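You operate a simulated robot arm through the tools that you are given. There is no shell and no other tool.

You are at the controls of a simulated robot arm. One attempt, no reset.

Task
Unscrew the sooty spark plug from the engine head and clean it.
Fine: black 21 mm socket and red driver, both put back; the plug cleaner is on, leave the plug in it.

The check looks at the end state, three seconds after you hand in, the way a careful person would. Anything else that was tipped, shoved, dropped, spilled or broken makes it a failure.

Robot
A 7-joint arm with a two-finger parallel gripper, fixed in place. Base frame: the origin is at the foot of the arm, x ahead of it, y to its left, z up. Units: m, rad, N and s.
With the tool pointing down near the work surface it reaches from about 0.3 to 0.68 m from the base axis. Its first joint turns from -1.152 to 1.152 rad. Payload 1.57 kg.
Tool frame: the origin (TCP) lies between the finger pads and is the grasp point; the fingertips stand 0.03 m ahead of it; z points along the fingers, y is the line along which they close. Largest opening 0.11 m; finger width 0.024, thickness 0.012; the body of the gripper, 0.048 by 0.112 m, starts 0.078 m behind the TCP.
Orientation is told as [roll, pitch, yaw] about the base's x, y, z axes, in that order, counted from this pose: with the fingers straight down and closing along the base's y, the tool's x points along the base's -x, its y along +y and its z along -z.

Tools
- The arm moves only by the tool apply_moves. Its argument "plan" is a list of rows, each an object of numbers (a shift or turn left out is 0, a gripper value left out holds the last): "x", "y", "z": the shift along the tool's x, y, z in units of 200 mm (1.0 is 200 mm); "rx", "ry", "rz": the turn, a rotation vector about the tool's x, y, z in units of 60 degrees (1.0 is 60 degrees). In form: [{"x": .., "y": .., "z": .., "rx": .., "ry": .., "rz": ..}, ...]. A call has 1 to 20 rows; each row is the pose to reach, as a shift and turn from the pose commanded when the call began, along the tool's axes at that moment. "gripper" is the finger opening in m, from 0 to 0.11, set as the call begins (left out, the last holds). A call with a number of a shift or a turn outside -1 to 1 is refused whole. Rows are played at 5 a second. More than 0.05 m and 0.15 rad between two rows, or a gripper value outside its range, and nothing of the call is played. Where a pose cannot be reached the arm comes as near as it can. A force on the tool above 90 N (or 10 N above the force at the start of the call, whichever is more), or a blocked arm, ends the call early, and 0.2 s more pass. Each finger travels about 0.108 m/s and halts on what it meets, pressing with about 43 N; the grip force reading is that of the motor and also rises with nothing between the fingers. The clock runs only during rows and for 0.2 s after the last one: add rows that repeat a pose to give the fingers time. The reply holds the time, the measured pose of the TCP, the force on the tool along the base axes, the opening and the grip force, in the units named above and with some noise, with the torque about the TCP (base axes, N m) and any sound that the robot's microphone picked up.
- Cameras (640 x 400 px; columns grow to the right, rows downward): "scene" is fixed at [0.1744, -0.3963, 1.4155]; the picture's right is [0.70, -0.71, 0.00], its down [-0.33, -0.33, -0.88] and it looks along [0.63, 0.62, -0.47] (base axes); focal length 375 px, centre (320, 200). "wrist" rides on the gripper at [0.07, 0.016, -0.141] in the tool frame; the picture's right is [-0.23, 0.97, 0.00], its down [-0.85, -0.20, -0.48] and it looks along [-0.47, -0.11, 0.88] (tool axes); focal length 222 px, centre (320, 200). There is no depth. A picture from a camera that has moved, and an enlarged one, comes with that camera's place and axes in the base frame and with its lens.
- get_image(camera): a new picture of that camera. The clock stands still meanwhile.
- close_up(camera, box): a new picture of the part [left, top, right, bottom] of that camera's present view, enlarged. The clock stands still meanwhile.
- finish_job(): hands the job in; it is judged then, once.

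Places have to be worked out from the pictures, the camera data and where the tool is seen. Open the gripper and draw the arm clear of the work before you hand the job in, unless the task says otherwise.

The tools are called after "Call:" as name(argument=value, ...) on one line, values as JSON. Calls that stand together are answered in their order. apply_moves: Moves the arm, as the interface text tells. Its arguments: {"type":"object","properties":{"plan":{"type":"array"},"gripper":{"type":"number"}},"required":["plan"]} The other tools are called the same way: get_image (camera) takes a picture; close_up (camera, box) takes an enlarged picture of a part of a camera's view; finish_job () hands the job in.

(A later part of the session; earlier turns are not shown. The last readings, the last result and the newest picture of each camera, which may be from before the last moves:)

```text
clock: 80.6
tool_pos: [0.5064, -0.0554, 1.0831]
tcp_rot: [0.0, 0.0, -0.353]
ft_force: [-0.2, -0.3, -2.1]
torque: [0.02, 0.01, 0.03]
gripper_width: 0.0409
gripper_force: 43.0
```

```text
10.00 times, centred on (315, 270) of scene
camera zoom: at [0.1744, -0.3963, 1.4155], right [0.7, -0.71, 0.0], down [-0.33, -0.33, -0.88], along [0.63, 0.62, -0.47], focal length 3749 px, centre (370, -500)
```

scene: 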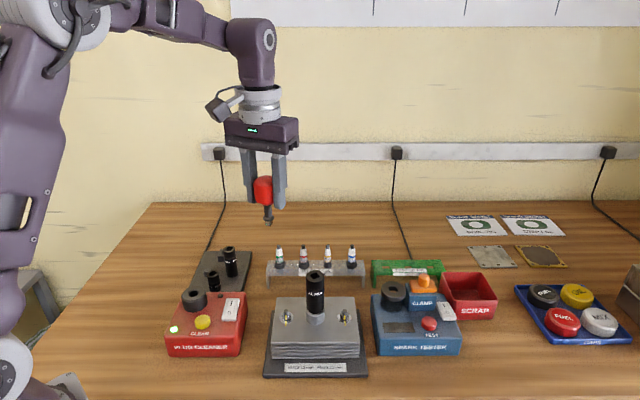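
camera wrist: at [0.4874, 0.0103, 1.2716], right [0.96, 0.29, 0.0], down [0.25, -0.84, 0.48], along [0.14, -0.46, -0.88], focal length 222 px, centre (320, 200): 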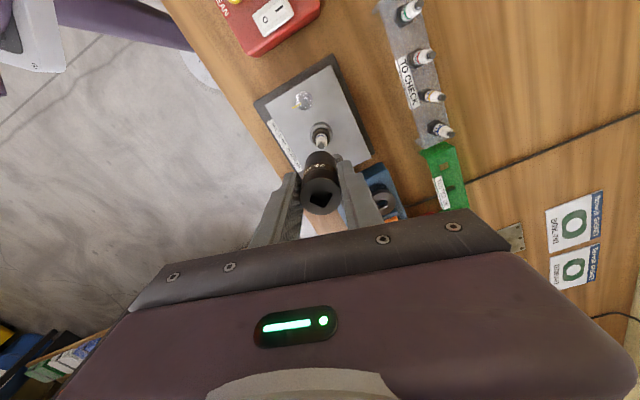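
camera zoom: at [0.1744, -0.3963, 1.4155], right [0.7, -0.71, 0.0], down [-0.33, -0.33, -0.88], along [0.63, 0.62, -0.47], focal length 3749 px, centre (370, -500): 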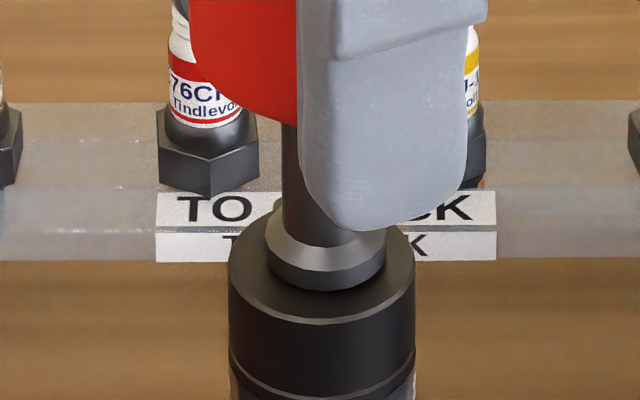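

The drive is in and the collar is almost on the socket. Press down lightly until contact.

Call:
apply_moves(plan=[{"z": 0.005}, {"z": 0.01}, {"z": 0.012}, {"z": 0.012}])

Call:
close_up(camera="scene", box=[295, 240, 340, 330])

```text
clock: 81.6
tool_pos: [0.5078, -0.0561, 1.0828]
tcp_rot: [-0.001, -0.001, -0.353]
ft_force: [-2.4, 1.3, 16.0]
torque: [0.06, 0.14, 0.0]
gripper_width: 0.0413
gripper_force: 42.7
```

```text
4.44 times, centred on (318, 285) of scene
camera zoom: at [0.174, -0.3962, 1.4156], right [0.7, -0.71, 0.0], down [-0.33, -0.33, -0.88], along [0.63, 0.62, -0.47], focal length 1666 px, centre (331, -178)
```

zoom: 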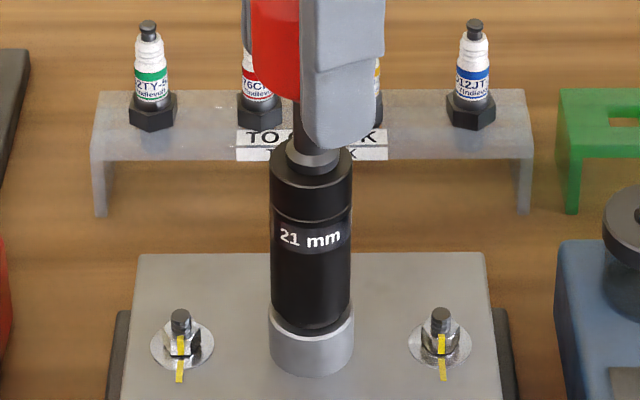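

Seated with 16 N press. Now turning counter-clockwise by 36° and watching torque and the socket's label.

Call:
apply_moves(plan=[{"rz": -0.1}, {"rz": -0.2}, {"rz": -0.3}, {"rz": -0.4}, {"rz": -0.5}, {"rz": -0.6}, {"rz": -0.6}])

Call:
close_up(camera="scene", box=[295, 240, 340, 330])

```text
clock: 83.2
tool_pos: [0.5077, -0.0554, 1.083]
tcp_rot: [-0.002, -0.004, 0.276]
ft_force: [1.8, -6.1, 54.1]
torque: [-0.38, -0.13, -0.01]
gripper_width: 0.041
gripper_force: 43.3
```

```text
4.44 times, centred on (318, 285) of scene
camera zoom: at [0.1735, -0.3964, 1.4156], right [0.7, -0.71, 0.0], down [-0.33, -0.33, -0.88], along [0.63, 0.62, -0.47], focal length 1666 px, centre (331, -178)
```

zoom: 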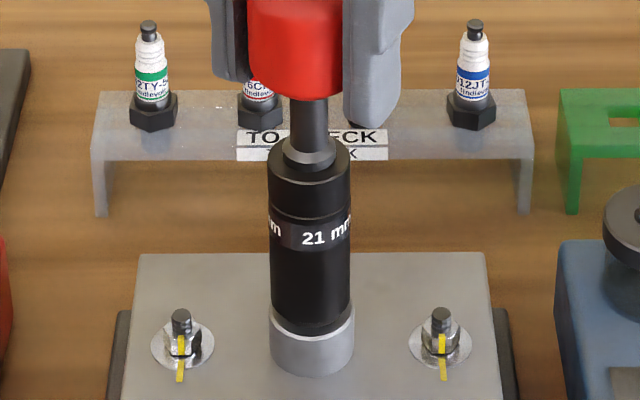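

The socket turned with the driver (its label moved), though torque is near zero. I'll ease the press and keep turning CCW to gain more angle.

Call:
apply_moves(plan=[{"z": -0.006, "rz": -0.12}, {"z": -0.006, "rz": -0.24}, {"z": -0.006, "rz": -0.36}, {"z": -0.006, "rz": -0.48}, {"z": -0.006, "rz": -0.6}, {"z": -0.006, "rz": -0.72}, {"z": -0.006, "rz": -0.84}, {"z": -0.006, "rz": -0.96}, {"z": -0.006, "rz": -0.96}])

Call:
close_up(camera="scene", box=[295, 240, 340, 330])

```text
clock: 85.2
tool_pos: [0.5061, -0.0553, 1.084]
tcp_rot: [-0.003, 0.001, 1.283]
ft_force: [-2.6, -2.4, 52.0]
torque: [-0.14, 0.14, -0.01]
gripper_width: 0.0413
gripper_force: 42.6
```

```text
4.44 times, centred on (318, 285) of scene
camera zoom: at [0.1734, -0.3963, 1.4156], right [0.7, -0.71, 0.0], down [-0.33, -0.33, -0.88], along [0.63, 0.62, -0.47], focal length 1666 px, centre (331, -178)
```

zoom: 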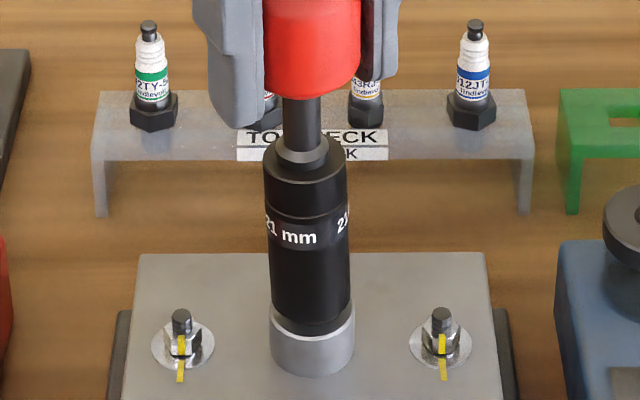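

Socket is following the driver, and despite my raising the command by 1.2 mm the press force stayed the same, which hints at the plug backing out. Turning further with another small lift.

Call:
apply_moves(plan=[{"z": -0.006, "rz": -0.12}, {"z": -0.006, "rz": -0.24}, {"z": -0.006, "rz": -0.36}, {"z": -0.006, "rz": -0.48}, {"z": -0.006, "rz": -0.6}, {"z": -0.006, "rz": -0.72}, {"z": -0.006, "rz": -0.72}])

Call:
close_up(camera="scene", box=[295, 240, 340, 330])

Call:
get_image(camera="scene")

```text
clock: 86.8
tool_pos: [0.5073, -0.0552, 1.0829]
tcp_rot: [0.0, -0.001, 2.034]
ft_force: [-1.8, -5.1, 29.6]
torque: [-0.37, 0.13, -0.01]
gripper_width: 0.0409
gripper_force: 42.7
```

```text
4.44 times, centred on (318, 285) of scene
camera zoom: at [0.1738, -0.3964, 1.4155], right [0.7, -0.71, 0.0], down [-0.33, -0.33, -0.88], along [0.63, 0.62, -0.47], focal length 1666 px, centre (331, -178)
```

zoom: 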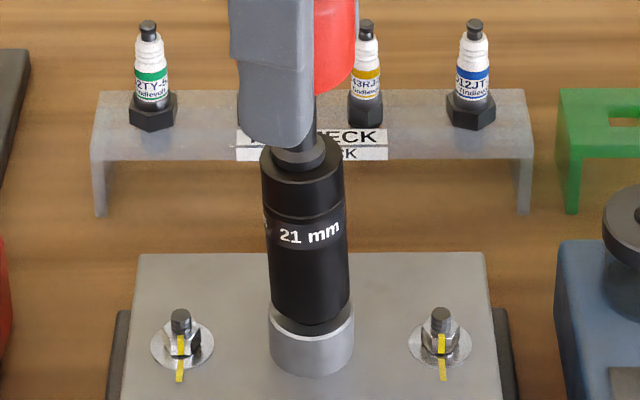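

```text
taken
```

scene: 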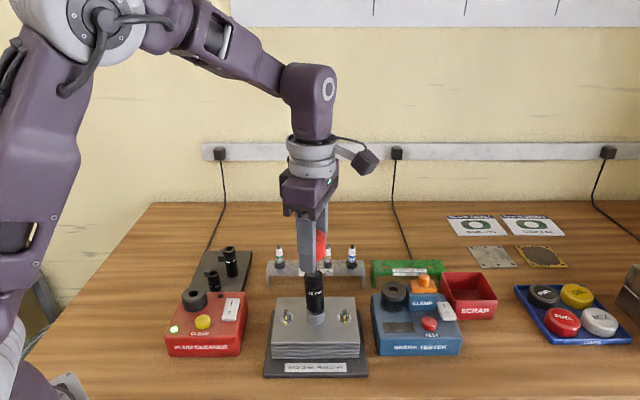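

Yaw reached 116° without trouble. I'll zoom on the socket's bottom edge and plug seat to see if anything is rising.

Call:
close_up(camera="scene", box=[304, 290, 332, 332])

Call:
close_up(camera="wrist", box=[280, 110, 360, 190])

```text
9.52 times, centred on (318, 311) of scene
camera zoom: at [0.1738, -0.3964, 1.4155], right [0.7, -0.71, 0.0], down [-0.33, -0.33, -0.88], along [0.63, 0.62, -0.47], focal length 3570 px, centre (339, -857)
```

zoom: 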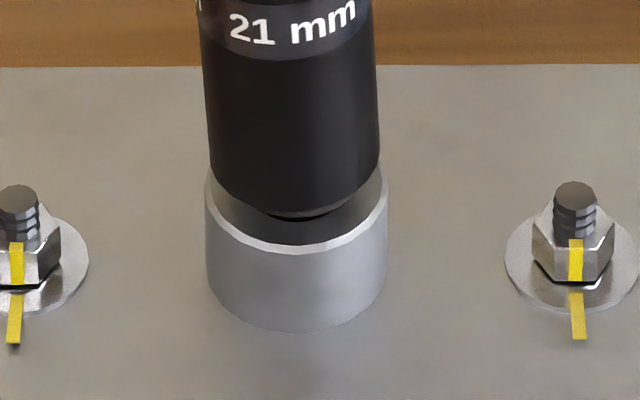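

```text
5.00 times, centred on (320, 150) of wrist
camera zoom: at [0.5241, -0.1256, 1.2245], right [-0.97, -0.23, 0.0], down [-0.2, 0.85, 0.48], along [-0.11, 0.47, -0.88], focal length 1111 px, centre (320, 450)
```

zoom: 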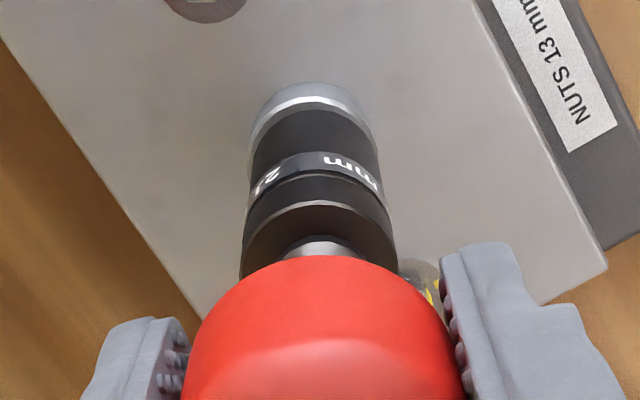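

The hex ring no longer shows below the socket edge, and the socket's bottom looks a few millimetres higher. I'm zooming closer to be sure.

Call:
close_up(camera="scene", box=[305, 300, 327, 322])

Call:
close_up(camera="wrist", box=[295, 120, 345, 170])

```text
16.00 times, centred on (316, 311) of scene
camera zoom: at [0.1738, -0.3964, 1.4155], right [0.7, -0.71, 0.0], down [-0.33, -0.33, -0.88], along [0.63, 0.62, -0.47], focal length 5998 px, centre (384, -1576)
```

zoom: 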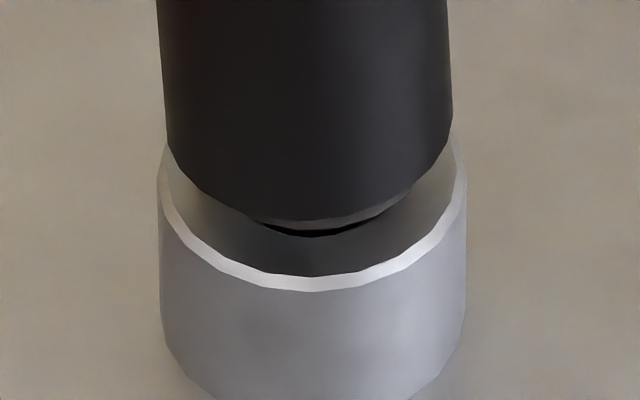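

```text
8.00 times, centred on (320, 145) of wrist
camera zoom: at [0.5241, -0.1256, 1.2245], right [-0.97, -0.23, 0.0], down [-0.2, 0.85, 0.48], along [-0.11, 0.47, -0.88], focal length 1777 px, centre (320, 640)
```

zoom: 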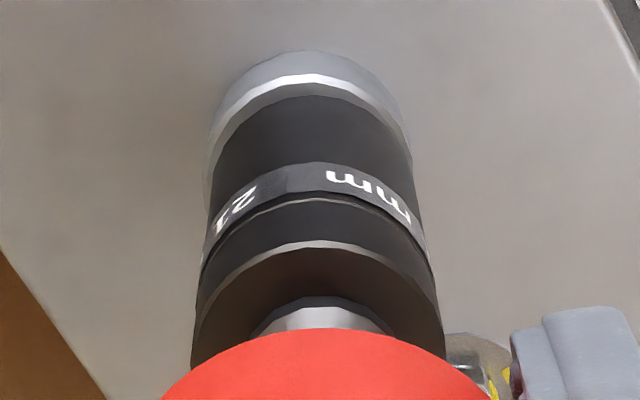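

The ring's lower edge has risen about 1.5 mm, so the plug is backing out. Now to ratchet: open the fingers, swing back clockwise around the handle, and regrip for another turn.

Call:
apply_moves(plan=[{"z": -0.006}, {"z": -0.006}, {"z": -0.006}, {"z": -0.006, "rz": 0.12}, {"z": -0.006, "rz": 0.24}, {"z": -0.006, "rz": 0.36}, {"z": -0.006, "rz": 0.48}, {"z": -0.006, "rz": 0.6}, {"z": -0.006, "rz": 0.72}, {"z": -0.006, "rz": 0.84}, {"z": -0.006, "rz": 0.96}, {"z": -0.006, "rz": 0.96}], gripper=0.072)

Call:
close_up(camera="scene", box=[285, 210, 350, 330])

Call:
close_up(camera="wrist", box=[240, 110, 400, 240])

```text
clock: 89.4
tool_pos: [0.5069, -0.0542, 1.0831]
tcp_rot: [0.001, 0.001, 1.029]
ft_force: [-0.1, 0.0, 0.1]
torque: [0.02, 0.04, 0.0]
gripper_width: 0.0726
gripper_force: 0.0
```

```text
3.33 times, centred on (318, 270) of scene
camera zoom: at [0.1744, -0.3963, 1.4155], right [0.7, -0.71, 0.0], down [-0.33, -0.33, -0.88], along [0.63, 0.62, -0.47], focal length 1250 px, centre (328, -33)
```

zoom: 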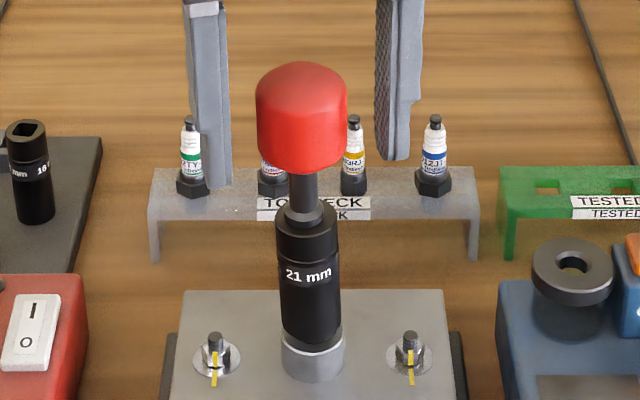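

```text
3.08 times, centred on (320, 175) of wrist
camera zoom: at [0.4581, -0.1065, 1.2252], right [-0.72, 0.7, 0.0], down [0.61, 0.63, 0.48], along [0.33, 0.34, -0.88], focal length 684 px, centre (320, 277)
```

zoom: 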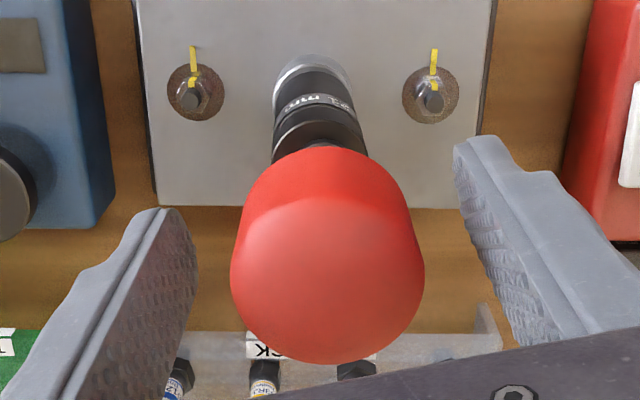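

Driver and socket stay upright by themselves. Swinging the hand back clockwise another 120° around the handle.

Call:
apply_moves(plan=[{"rz": 0.14}, {"rz": 0.28}, {"rz": 0.42}, {"rz": 0.56}, {"rz": 0.7}, {"rz": 0.84}, {"rz": 0.98}, {"rz": 0.98}])

Call:
apply_moves(plan=[{"rz": 0.14}, {"rz": 0.28}, {"rz": 0.42}, {"rz": 0.56}, {"rz": 0.7}, {"rz": 0.84}, {"rz": 0.98}, {"rz": 0.98}])

Call:
close_up(camera="wrist", box=[240, 110, 400, 240])

Call:
close_up(camera="scene", box=[285, 210, 350, 330])

```text
clock: 91.2
tool_pos: [0.5095, -0.0556, 1.0851]
tcp_rot: [0.0, 0.0, 0.003]
ft_force: [0.2, 0.1, 0.6]
torque: [0.01, 0.01, -0.03]
gripper_width: 0.0721
gripper_force: 0.1
```

```text
clock: 93.0
tool_pos: [0.5083, -0.0538, 1.0848]
tcp_rot: [-0.001, -0.001, -1.025]
ft_force: [1.0, -0.1, -0.6]
torque: [0.01, -0.03, -0.03]
gripper_width: 0.0721
gripper_force: 0.1
```

```text
3.08 times, centred on (320, 175) of wrist
camera zoom: at [0.4869, 0.012, 1.2255], right [0.95, 0.31, 0.0], down [0.27, -0.83, 0.48], along [0.15, -0.45, -0.88], focal length 684 px, centre (320, 277)
```

zoom: 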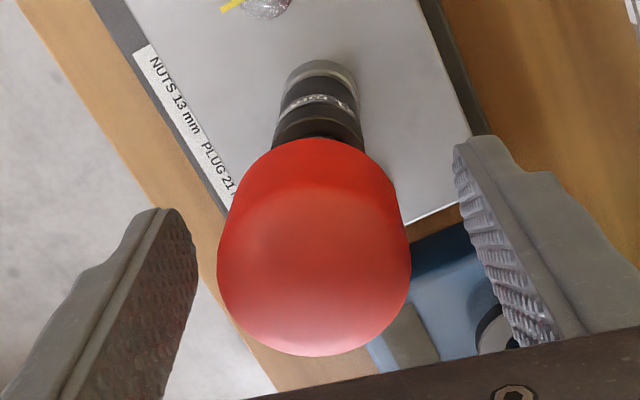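

```text
3.33 times, centred on (318, 270) of scene
camera zoom: at [0.1744, -0.3963, 1.4155], right [0.7, -0.71, 0.0], down [-0.33, -0.33, -0.88], along [0.63, 0.62, -0.47], focal length 1250 px, centre (328, -33)
```

zoom: 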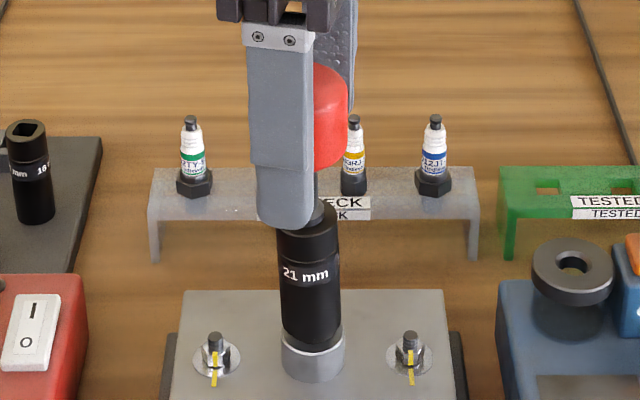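

Closing on the handle again and turning CCW 60° per call.

Call:
apply_moves(plan=[{"rz": 0}, {"rz": 0}, {"rz": 0}, {"rz": -0.14}, {"rz": -0.28}, {"rz": -0.42}, {"rz": -0.56}, {"rz": -0.7}, {"rz": -0.84}, {"rz": -0.98}, {"rz": -0.98}], gripper=0.0)

Call:
close_up(camera="scene", box=[285, 210, 350, 330])

Call:
close_up(camera="scene", box=[305, 300, 327, 322])

```text
clock: 95.4
tool_pos: [0.5076, -0.0554, 1.0854]
tcp_rot: [-0.001, -0.003, 0.003]
ft_force: [-2.0, -4.2, 28.0]
torque: [-0.34, 0.09, 0.01]
gripper_width: 0.041
gripper_force: 43.5
```

```text
3.33 times, centred on (318, 270) of scene
camera zoom: at [0.1739, -0.3964, 1.4155], right [0.7, -0.71, 0.0], down [-0.33, -0.33, -0.88], along [0.63, 0.62, -0.47], focal length 1250 px, centre (328, -33)
```

zoom: 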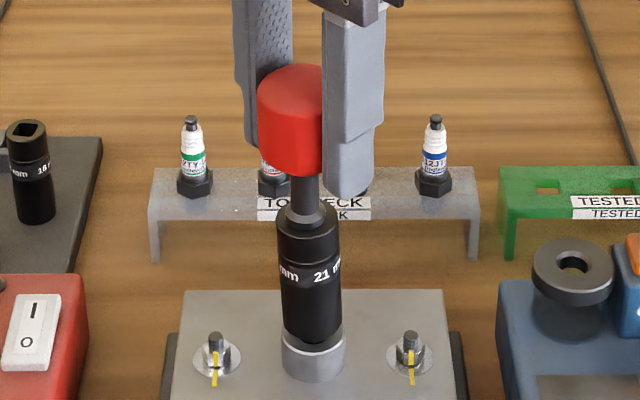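

```text
16.00 times, centred on (316, 311) of scene
camera zoom: at [0.1739, -0.3964, 1.4155], right [0.7, -0.71, 0.0], down [-0.33, -0.33, -0.88], along [0.63, 0.62, -0.47], focal length 5998 px, centre (384, -1576)
```

zoom: 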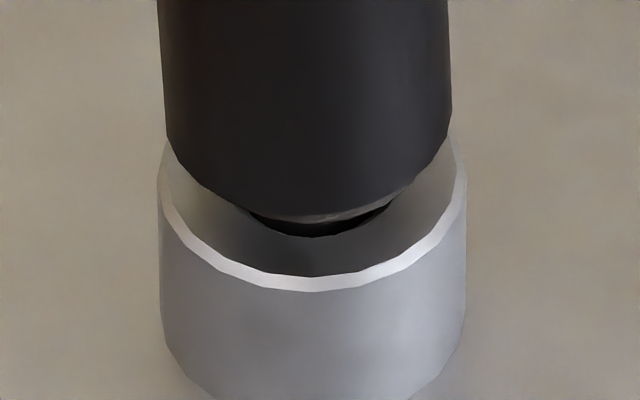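

Upward push appeared (28 N) without any z command, consistent with the plug rising. Easing up a little and continuing to turn.

Call:
apply_moves(plan=[{"z": -0.005, "rz": -0.14}, {"z": -0.005, "rz": -0.28}, {"z": -0.005, "rz": -0.42}, {"z": -0.005, "rz": -0.56}, {"z": -0.005, "rz": -0.7}, {"z": -0.005, "rz": -0.84}, {"z": -0.005, "rz": -0.98}, {"z": -0.005, "rz": -0.98}])

Call:
apply_moves(plan=[{"z": -0.005, "rz": -0.14}, {"z": -0.005, "rz": -0.28}, {"z": -0.005, "rz": -0.42}, {"z": -0.005, "rz": -0.56}, {"z": -0.005, "rz": -0.7}, {"z": -0.005, "rz": -0.84}, {"z": -0.005, "rz": -0.98}, {"z": -0.005, "rz": -0.98}])

Call:
close_up(camera="scene", box=[285, 210, 350, 330])

Call:
close_up(camera="scene", box=[305, 300, 327, 322])

```text
clock: 97.2
tool_pos: [0.5076, -0.0551, 1.0852]
tcp_rot: [-0.002, -0.002, 1.031]
ft_force: [-2.8, -6.5, 33.4]
torque: [-0.5, 0.18, -0.01]
gripper_width: 0.041
gripper_force: 42.9
```

```text
clock: 99.0
tool_pos: [0.508, -0.0558, 1.0885]
tcp_rot: [-0.004, 0.003, 2.055]
ft_force: [-7.1, -7.3, 50.7]
torque: [-0.61, 0.39, -0.02]
gripper_width: 0.041
gripper_force: 43.2
```

```text
3.33 times, centred on (318, 270) of scene
camera zoom: at [0.1733, -0.3964, 1.4156], right [0.7, -0.71, 0.0], down [-0.33, -0.33, -0.88], along [0.63, 0.62, -0.47], focal length 1250 px, centre (328, -33)
```

zoom: 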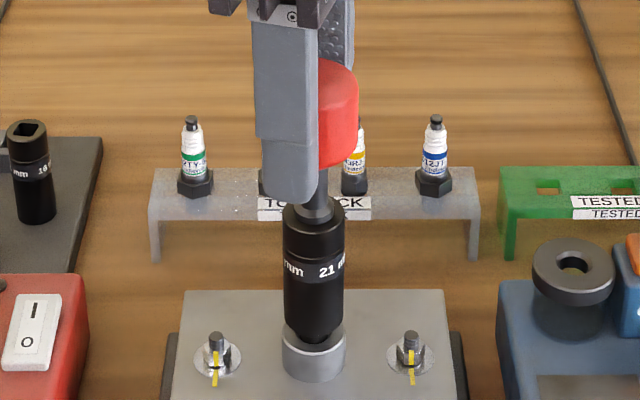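

```text
16.00 times, centred on (316, 311) of scene
camera zoom: at [0.1733, -0.3964, 1.4156], right [0.7, -0.71, 0.0], down [-0.33, -0.33, -0.88], along [0.63, 0.62, -0.47], focal length 5998 px, centre (384, -1576)
```

zoom: 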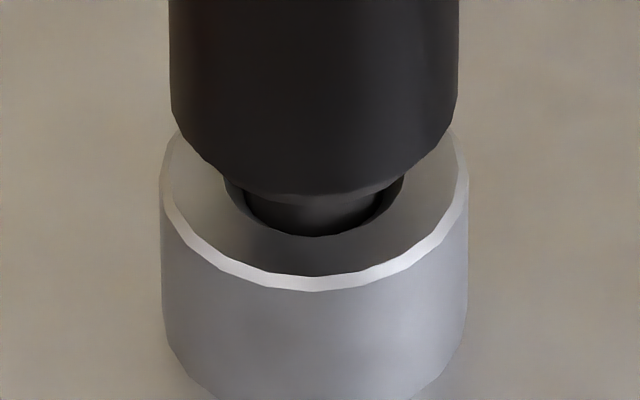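

Now the shank is visible below the risen hex, so the plug is definitely coming out. I'll do another ratchet cycle: open, swing back ~177°, and regrip slightly higher.

Call:
apply_moves(plan=[{"z": -0.01}, {"z": -0.015}, {"z": -0.015}, {"z": -0.015, "rz": 0.14}, {"z": -0.015, "rz": 0.28}, {"z": -0.015, "rz": 0.42}, {"z": -0.015, "rz": 0.56}, {"z": -0.015, "rz": 0.7}, {"z": -0.015, "rz": 0.84}, {"z": -0.015, "rz": 0.98}, {"z": -0.015, "rz": 0.98}], gripper=0.072)

Call:
apply_moves(plan=[{"rz": 0.14}, {"rz": 0.28}, {"rz": 0.42}, {"rz": 0.56}, {"rz": 0.7}, {"rz": 0.84}, {"rz": 0.98}, {"rz": 0.98}])

Call:
apply_moves(plan=[{"rz": 0.14}, {"rz": 0.28}, {"rz": 0.42}, {"rz": 0.56}, {"rz": 0.7}, {"rz": 0.84}, {"rz": 0.98}, {"rz": 0.98}])

Call:
close_up(camera="wrist", box=[240, 110, 400, 240])

Call:
close_up(camera="scene", box=[285, 210, 350, 330])

```text
clock: 101.4
tool_pos: [0.5069, -0.0567, 1.09]
tcp_rot: [0.001, -0.001, 1.028]
ft_force: [-0.6, 0.3, -1.1]
torque: [-0.02, -0.05, -0.01]
gripper_width: 0.0722
gripper_force: 0.1
```

```text
clock: 103.2
tool_pos: [0.5081, -0.0553, 1.0901]
tcp_rot: [0.001, -0.001, 0.001]
ft_force: [-0.3, -0.7, -0.2]
torque: [-0.05, -0.01, -0.01]
gripper_width: 0.0717
gripper_force: 0.1
```

```text
clock: 105.0
tool_pos: [0.5085, -0.0545, 1.0903]
tcp_rot: [0.0, -0.001, -1.025]
ft_force: [-0.4, -0.6, 0.8]
torque: [-0.01, 0.01, 0.02]
gripper_width: 0.0721
gripper_force: 0.0
```

```text
3.08 times, centred on (320, 175) of wrist
camera zoom: at [0.4863, 0.0122, 1.2309], right [0.95, 0.31, 0.0], down [0.27, -0.83, 0.48], along [0.15, -0.45, -0.88], focal length 684 px, centre (320, 277)
```

zoom: 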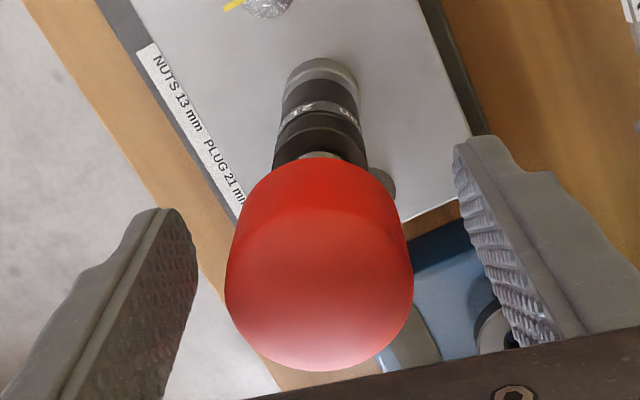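

```text
3.33 times, centred on (318, 270) of scene
camera zoom: at [0.1744, -0.3963, 1.4155], right [0.7, -0.71, 0.0], down [-0.33, -0.33, -0.88], along [0.63, 0.62, -0.47], focal length 1250 px, centre (328, -33)
```

zoom: 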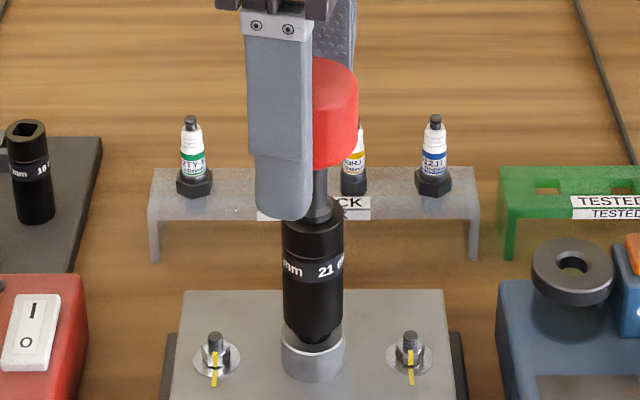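

Regripping and turning another ~177° CCW, lifting about 1 mm per 60° with the thread.

Call:
apply_moves(plan=[{"rz": 0}, {"rz": 0}, {"rz": 0}, {"z": -0.001, "rz": -0.14}, {"z": -0.002, "rz": -0.28}, {"z": -0.003, "rz": -0.42}, {"z": -0.004, "rz": -0.56}, {"z": -0.005, "rz": -0.7}, {"z": -0.006, "rz": -0.84}, {"z": -0.007, "rz": -0.98}, {"z": -0.007, "rz": -0.98}], gripper=0.0)

Call:
apply_moves(plan=[{"z": -0.001, "rz": -0.14}, {"z": -0.002, "rz": -0.28}, {"z": -0.003, "rz": -0.42}, {"z": -0.004, "rz": -0.56}, {"z": -0.005, "rz": -0.7}, {"z": -0.006, "rz": -0.84}, {"z": -0.007, "rz": -0.98}, {"z": -0.007, "rz": -0.98}])

Call:
apply_moves(plan=[{"z": -0.001, "rz": -0.14}, {"z": -0.002, "rz": -0.28}, {"z": -0.003, "rz": -0.42}, {"z": -0.004, "rz": -0.56}, {"z": -0.005, "rz": -0.7}, {"z": -0.006, "rz": -0.84}, {"z": -0.007, "rz": -0.98}, {"z": -0.007, "rz": -0.98}])

Call:
close_up(camera="scene", box=[285, 210, 350, 330])

Call:
close_up(camera="scene", box=[305, 300, 327, 322])

```text
clock: 107.4
tool_pos: [0.5081, -0.056, 1.0922]
tcp_rot: [0.001, 0.0, 0.005]
ft_force: [-0.3, 0.4, -0.2]
torque: [0.0, 0.0, 0.0]
gripper_width: 0.0412
gripper_force: 43.3
```

```text
clock: 109.2
tool_pos: [0.5062, -0.0547, 1.0923]
tcp_rot: [0.0, -0.001, 1.03]
ft_force: [0.2, -0.7, -1.4]
torque: [-0.04, -0.01, -0.03]
gripper_width: 0.0412
gripper_force: 43.4
```

```text
clock: 111.0
tool_pos: [0.5073, -0.0547, 1.0927]
tcp_rot: [0.0, -0.001, 2.059]
ft_force: [-0.4, -0.2, -1.9]
torque: [0.01, -0.02, -0.01]
gripper_width: 0.0411
gripper_force: 42.6
```

```text
3.33 times, centred on (318, 270) of scene
camera zoom: at [0.1744, -0.3963, 1.4155], right [0.7, -0.71, 0.0], down [-0.33, -0.33, -0.88], along [0.63, 0.62, -0.47], focal length 1250 px, centre (328, -33)
```

zoom: 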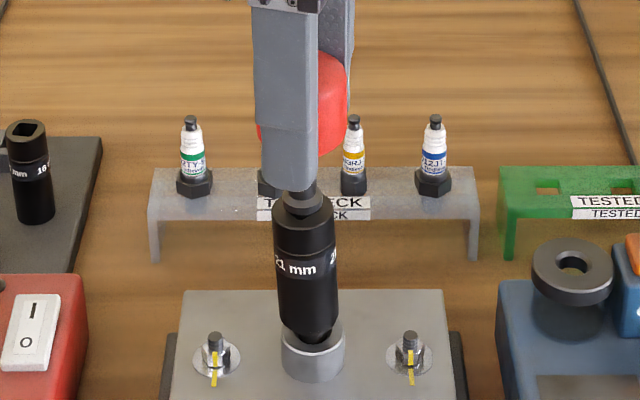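

```text
16.00 times, centred on (316, 311) of scene
camera zoom: at [0.1744, -0.3963, 1.4155], right [0.7, -0.71, 0.0], down [-0.33, -0.33, -0.88], along [0.63, 0.62, -0.47], focal length 5998 px, centre (384, -1576)
```

zoom: 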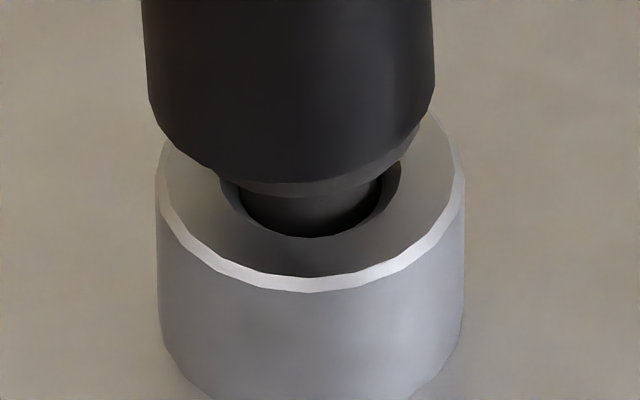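

No vertical force built up in this turn, so either the thread has run out or I lifted ahead of it. I'll press back down a little to feel where the stack now sits.

Call:
apply_moves(plan=[{"z": 0.007}, {"z": 0.014}, {"z": 0.02}, {"z": 0.02}])

Call:
close_up(camera="scene", box=[305, 300, 327, 322])

Call:
close_up(camera="scene", box=[300, 250, 330, 290])

```text
clock: 112.0
tool_pos: [0.508, -0.0561, 1.0898]
tcp_rot: [-0.001, 0.001, 2.055]
ft_force: [0.5, -0.7, 11.3]
torque: [-0.05, 0.02, 0.01]
gripper_width: 0.041
gripper_force: 43.0
```

```text
16.00 times, centred on (316, 311) of scene
camera zoom: at [0.1742, -0.3963, 1.4155], right [0.7, -0.71, 0.0], down [-0.33, -0.33, -0.88], along [0.63, 0.62, -0.47], focal length 5998 px, centre (384, -1576)
```

zoom: 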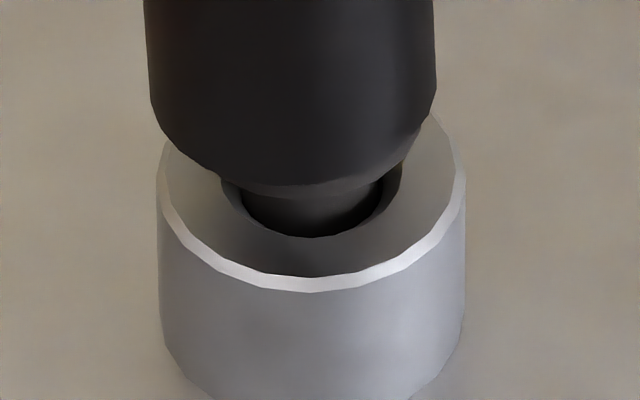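

```text
10.00 times, centred on (315, 270) of scene
camera zoom: at [0.1742, -0.3963, 1.4155], right [0.7, -0.71, 0.0], down [-0.33, -0.33, -0.88], along [0.63, 0.62, -0.47], focal length 3749 px, centre (370, -500)
```

zoom: 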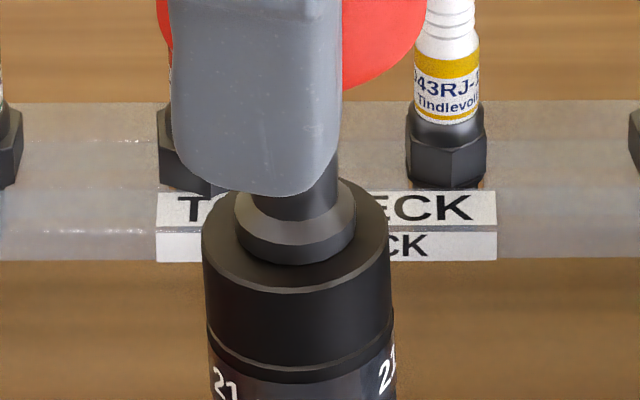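

Contact is at TCP 1.0898 with 11 N. To tell whether it is still threaded, I'll turn a further 36° with no z change: if threaded, the force should rise.

Call:
apply_moves(plan=[{"rz": -0.12}, {"rz": -0.24}, {"rz": -0.36}, {"rz": -0.48}, {"rz": -0.6}, {"rz": -0.6}])

Call:
close_up(camera="scene", box=[305, 300, 327, 322])

```text
clock: 113.4
tool_pos: [0.5083, -0.0541, 1.0913]
tcp_rot: [-0.001, 0.0, 2.686]
ft_force: [1.4, -1.4, 14.3]
torque: [-0.16, -0.11, -0.02]
gripper_width: 0.041
gripper_force: 43.3
```

```text
16.00 times, centred on (316, 311) of scene
camera zoom: at [0.1742, -0.3963, 1.4155], right [0.7, -0.71, 0.0], down [-0.33, -0.33, -0.88], along [0.63, 0.62, -0.47], focal length 5998 px, centre (384, -1576)
```

zoom: 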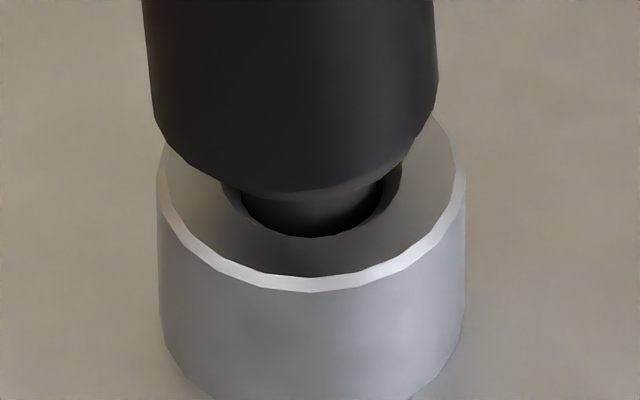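

Force barely changed and the socket's edge didn't rise, so the thread has run out and the plug is loose. I'll now draw the driver straight up out of the socket.

Call:
apply_moves(plan=[{"z": -0.02}, {"z": -0.04}, {"z": -0.07}, {"z": -0.1}, {"z": -0.15}, {"z": -0.2}, {"z": -0.25}, {"z": -0.25}])

Call:
close_up(camera="scene", box=[285, 210, 350, 330])

```text
clock: 115.2
tool_pos: [0.5067, -0.0557, 1.1412]
tcp_rot: [0.001, -0.001, 2.685]
ft_force: [0.7, -0.4, -1.6]
torque: [0.0, -0.01, -0.01]
gripper_width: 0.0409
gripper_force: 43.5
```

```text
3.33 times, centred on (318, 270) of scene
camera zoom: at [0.1744, -0.3963, 1.4155], right [0.7, -0.71, 0.0], down [-0.33, -0.33, -0.88], along [0.63, 0.62, -0.47], focal length 1250 px, centre (328, -33)
```

zoom: 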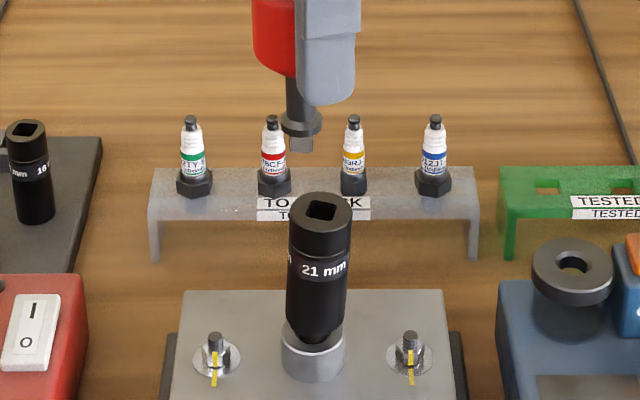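

Driver is free; the socket remains on the loose plug, leaning slightly but stable. Carrying the driver back toward its block while unwinding the yaw.

Call:
apply_moves(plan=[{"x": -0.03, "y": -0.07, "rz": 0.12}, {"x": -0.07, "y": -0.16, "rz": 0.24}, {"x": -0.11, "y": -0.25, "rz": 0.36}, {"x": -0.15, "y": -0.34, "rz": 0.48}, {"x": -0.19, "y": -0.43, "rz": 0.6}, {"x": -0.23, "y": -0.52, "rz": 0.72}, {"x": -0.27, "y": -0.61, "rz": 0.84}, {"x": -0.3, "y": -0.688, "rz": 0.95}, {"x": -0.3, "y": -0.688, "rz": 0.95}])

Call:
close_up(camera="scene", box=[285, 240, 350, 330])

```text
clock: 117.2
tool_pos: [0.5145, 0.0938, 1.1394]
tcp_rot: [-0.001, 0.001, 1.687]
ft_force: [-0.2, 0.0, -2.3]
torque: [0.0, 0.01, 0.01]
gripper_width: 0.0412
gripper_force: 43.4
```

```text
4.44 times, centred on (318, 285) of scene
camera zoom: at [0.1744, -0.3963, 1.4155], right [0.7, -0.71, 0.0], down [-0.33, -0.33, -0.88], along [0.63, 0.62, -0.47], focal length 1666 px, centre (331, -178)
```

zoom: 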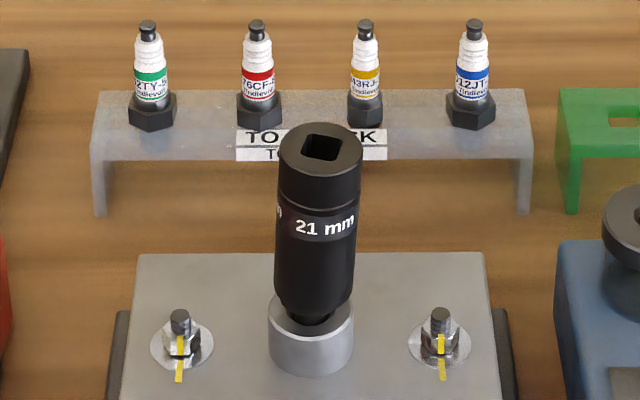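

The socket is still standing. Continuing with the driver to above the block at yaw 45°, then down to z ≈ 1.06.

Call:
apply_moves(plan=[{"x": -0.09, "y": -0.015, "rz": 0.12}, {"x": -0.19, "y": -0.03, "rz": 0.24}, {"x": -0.29, "y": -0.05, "rz": 0.36}, {"x": -0.39, "y": -0.065, "rz": 0.48}, {"x": -0.49, "y": -0.08, "rz": 0.6}, {"x": -0.59, "y": -0.1, "rz": 0.72}, {"x": -0.68, "y": -0.11, "rz": 0.82}, {"x": -0.733, "y": -0.119, "rz": 0.863}, {"x": -0.733, "y": -0.119, "z": 0.2, "rz": 0.863}, {"x": -0.733, "y": -0.119, "z": 0.4, "rz": 0.863}, {"x": -0.733, "y": -0.119, "z": 0.4, "rz": 0.863}])

Call:
close_up(camera="scene", box=[195, 190, 255, 270])

Call:
close_up(camera="wrist", box=[290, 115, 350, 175])

```text
clock: 119.6
tool_pos: [0.5248, 0.2437, 1.06]
tcp_rot: [-0.001, 0.0, 0.786]
ft_force: [0.6, -0.4, -2.2]
torque: [0.0, 0.04, -0.02]
gripper_width: 0.0411
gripper_force: 42.9
```

```text
5.00 times, centred on (225, 230) of scene
camera zoom: at [0.1744, -0.3963, 1.4155], right [0.7, -0.71, 0.0], down [-0.33, -0.33, -0.88], along [0.63, 0.62, -0.47], focal length 1874 px, centre (795, 50)
```

zoom: 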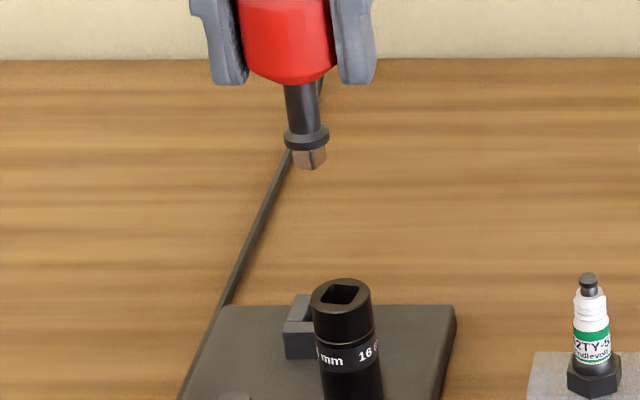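

```text
6.67 times, centred on (320, 145) of wrist
camera zoom: at [0.4637, 0.2046, 1.2008], right [-0.53, 0.85, 0.0], down [0.75, 0.46, 0.48], along [0.41, 0.25, -0.88], focal length 1481 px, centre (320, 567)
```

zoom: 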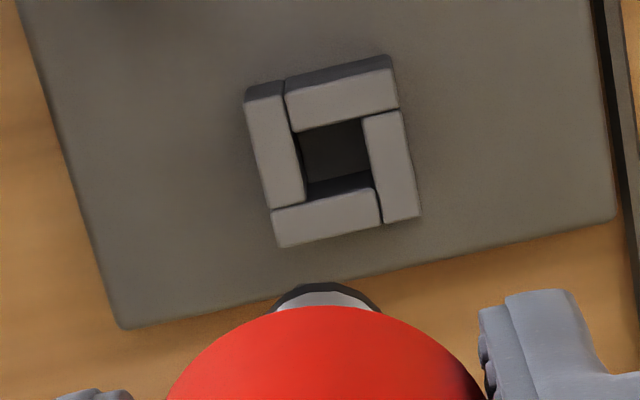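

Block hole is about 2 to 3 mm off, and the driver sits about 1 mm off-axis in the grip. I'll zoom in on the drive tip to check its angle before correcting.

Call:
close_up(camera="scene", box=[213, 205, 235, 227])

```text
16.00 times, centred on (224, 216) of scene
camera zoom: at [0.1744, -0.3963, 1.4155], right [0.7, -0.71, 0.0], down [-0.33, -0.33, -0.88], along [0.63, 0.62, -0.47], focal length 5998 px, centre (1856, -56)
```

zoom: 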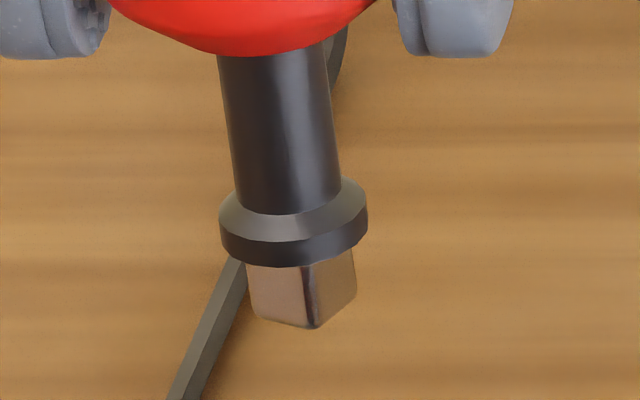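

The drive is at about 24° while the block needs 45°, so I'll turn +20.7° and shift so the driver axis comes over the block hole.

Call:
apply_moves(plan=[{"x": 0.005, "y": 0.003, "rz": -0.12}, {"x": 0.01, "y": 0.006, "rz": -0.24}, {"x": 0.0152, "y": 0.0095, "rz": -0.345}, {"x": 0.0152, "y": 0.0095, "rz": -0.345}, {"x": 0.0152, "y": 0.0095, "z": 0.1, "rz": -0.345}, {"x": 0.0152, "y": 0.0095, "z": 0.1, "rz": -0.345}])

Call:
close_up(camera="scene", box=[205, 210, 245, 260])

Call:
close_up(camera="wrist", box=[290, 115, 350, 175])

```text
clock: 121.0
tool_pos: [0.5181, 0.2424, 1.0395]
tcp_rot: [0.0, 0.0, 1.147]
ft_force: [-0.4, -0.5, -0.9]
torque: [0.0, -0.04, 0.0]
gripper_width: 0.041
gripper_force: 43.1
```

```text
8.00 times, centred on (225, 235) of scene
camera zoom: at [0.1744, -0.3963, 1.4155], right [0.7, -0.71, 0.0], down [-0.33, -0.33, -0.88], along [0.63, 0.62, -0.47], focal length 2999 px, centre (1080, -80)
```

zoom: 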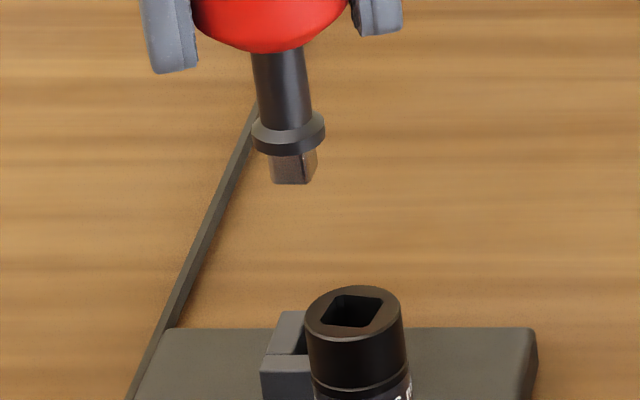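

```text
6.67 times, centred on (320, 145) of wrist
camera zoom: at [0.4753, 0.1842, 1.1804], right [-0.79, 0.61, 0.0], down [0.53, 0.7, 0.48], along [0.29, 0.38, -0.88], focal length 1481 px, centre (320, 567)
```

zoom: 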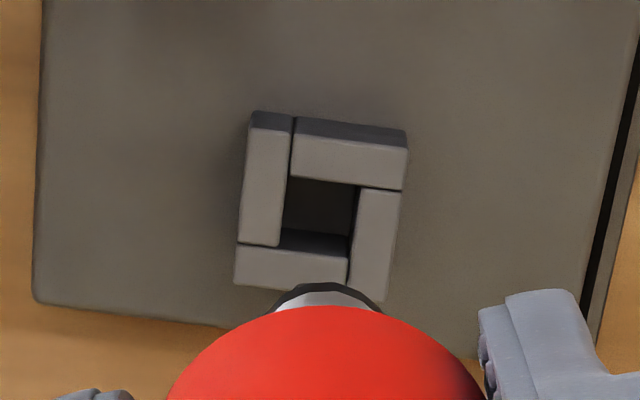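

The drive is now square to the block. The block hole is still about (-1.7, -2.0) mm in tool axes from the driver axis, so I'll correct and lower to just above the block.

Call:
apply_moves(plan=[{"x": -0.0085, "y": -0.01, "z": 0.08}, {"x": -0.0085, "y": -0.01, "z": 0.16}, {"x": -0.0085, "y": -0.01, "z": 0.23}, {"x": -0.0085, "y": -0.01, "z": 0.26}, {"x": -0.0085, "y": -0.01, "z": 0.26}])

Call:
close_up(camera="scene", box=[205, 225, 245, 265])

Call:
close_up(camera="wrist", box=[290, 115, 350, 175])

```text
clock: 122.2
tool_pos: [0.5198, 0.2434, 0.9873]
tcp_rot: [0.0, -0.003, 1.149]
ft_force: [-0.5, -0.2, -2.1]
torque: [0.0, 0.04, -0.03]
gripper_width: 0.0411
gripper_force: 43.0
```

```text
10.00 times, centred on (225, 245) of scene
camera zoom: at [0.1744, -0.3963, 1.4155], right [0.7, -0.71, 0.0], down [-0.33, -0.33, -0.88], along [0.63, 0.62, -0.47], focal length 3749 px, centre (1270, -250)
```

zoom: 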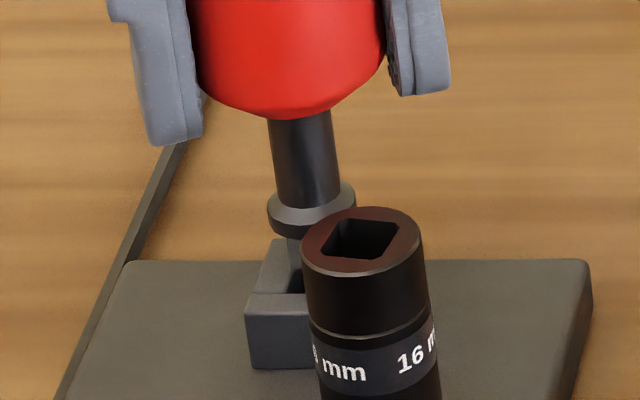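

```text
6.67 times, centred on (320, 145) of wrist
camera zoom: at [0.4771, 0.1861, 1.1275], right [-0.79, 0.61, 0.0], down [0.53, 0.7, 0.48], along [0.29, 0.38, -0.88], focal length 1481 px, centre (320, 567)
```

zoom: 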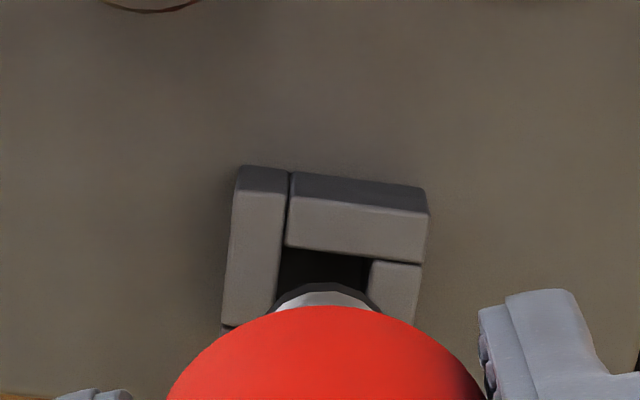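

Scene column matches the previous good insertion, and the wrist shows about 0.7 mm left to correct in y. Lowering into the block in small steps.

Call:
apply_moves(plan=[{"x": 0.0, "y": -0.003, "z": 0.015}, {"x": 0.0, "y": -0.003, "z": 0.03}, {"x": 0.0, "y": -0.003, "z": 0.04}, {"x": 0.0, "y": -0.003, "z": 0.05}, {"x": 0.0, "y": -0.003, "z": 0.06}, {"x": 0.0, "y": -0.003, "z": 0.06}])

Call:
close_up(camera="scene", box=[205, 225, 245, 265])

Call:
close_up(camera="wrist", box=[290, 115, 350, 175])

```text
clock: 123.6
tool_pos: [0.521, 0.2431, 0.9726]
tcp_rot: [0.003, 0.006, 1.147]
ft_force: [0.3, 0.0, -1.9]
torque: [0.0, 0.0, -0.04]
gripper_width: 0.042
gripper_force: 42.8
```

```text
10.00 times, centred on (225, 245) of scene
camera zoom: at [0.1744, -0.3963, 1.4155], right [0.7, -0.71, 0.0], down [-0.33, -0.33, -0.88], along [0.63, 0.62, -0.47], focal length 3749 px, centre (1270, -250)
```

zoom: 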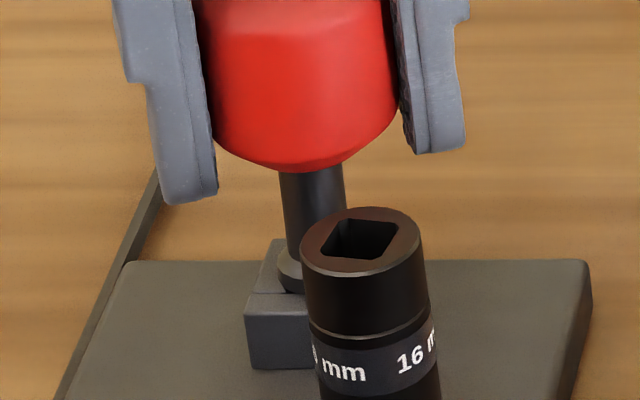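

```text
6.67 times, centred on (320, 145) of wrist
camera zoom: at [0.4785, 0.1851, 1.1129], right [-0.79, 0.61, 0.0], down [0.54, 0.7, 0.47], along [0.29, 0.38, -0.88], focal length 1481 px, centre (320, 567)
```

zoom: 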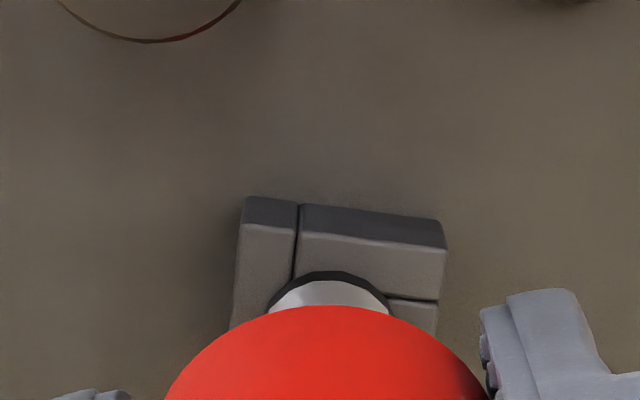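

The collar is at the block's top with no resistance so far. Pressing gently to confirm it is seated.

Call:
apply_moves(plan=[{"z": 0.005}, {"z": 0.01}, {"z": 0.012}, {"z": 0.012}])

Call:
close_up(camera="scene", box=[205, 225, 245, 265])

```text
clock: 124.6
tool_pos: [0.5211, 0.2425, 0.9732]
tcp_rot: [0.0, 0.0, 1.146]
ft_force: [0.7, 0.7, -1.6]
torque: [0.0, -0.03, -0.03]
gripper_width: 0.0414
gripper_force: 42.7
```

```text
10.00 times, centred on (225, 245) of scene
camera zoom: at [0.1744, -0.3963, 1.4155], right [0.7, -0.71, 0.0], down [-0.33, -0.33, -0.88], along [0.63, 0.62, -0.47], focal length 3749 px, centre (1270, -250)
```

zoom: 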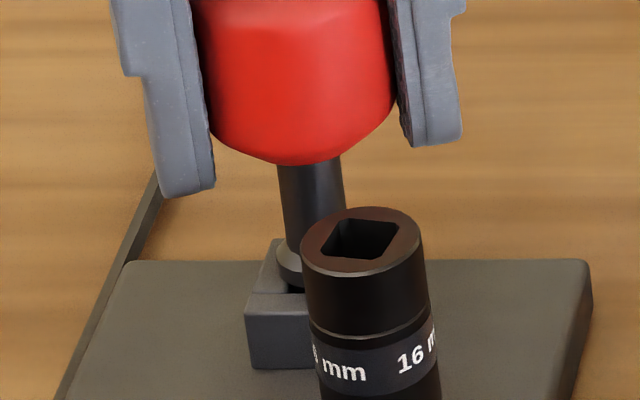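

The arm is at 0.973, so there's still a bit to go. Lowering further in small steps until I feel contact.

Call:
apply_moves(plan=[{"z": 0.006}, {"z": 0.012}, {"z": 0.018}, {"z": 0.018}])

```text
clock: 125.6
tool_pos: [0.5212, 0.2429, 0.9704]
tcp_rot: [-0.002, -0.002, 1.145]
ft_force: [-9.5, 1.7, 27.0]
torque: [0.3, 0.34, 0.1]
gripper_width: 0.0411
gripper_force: 42.6
```

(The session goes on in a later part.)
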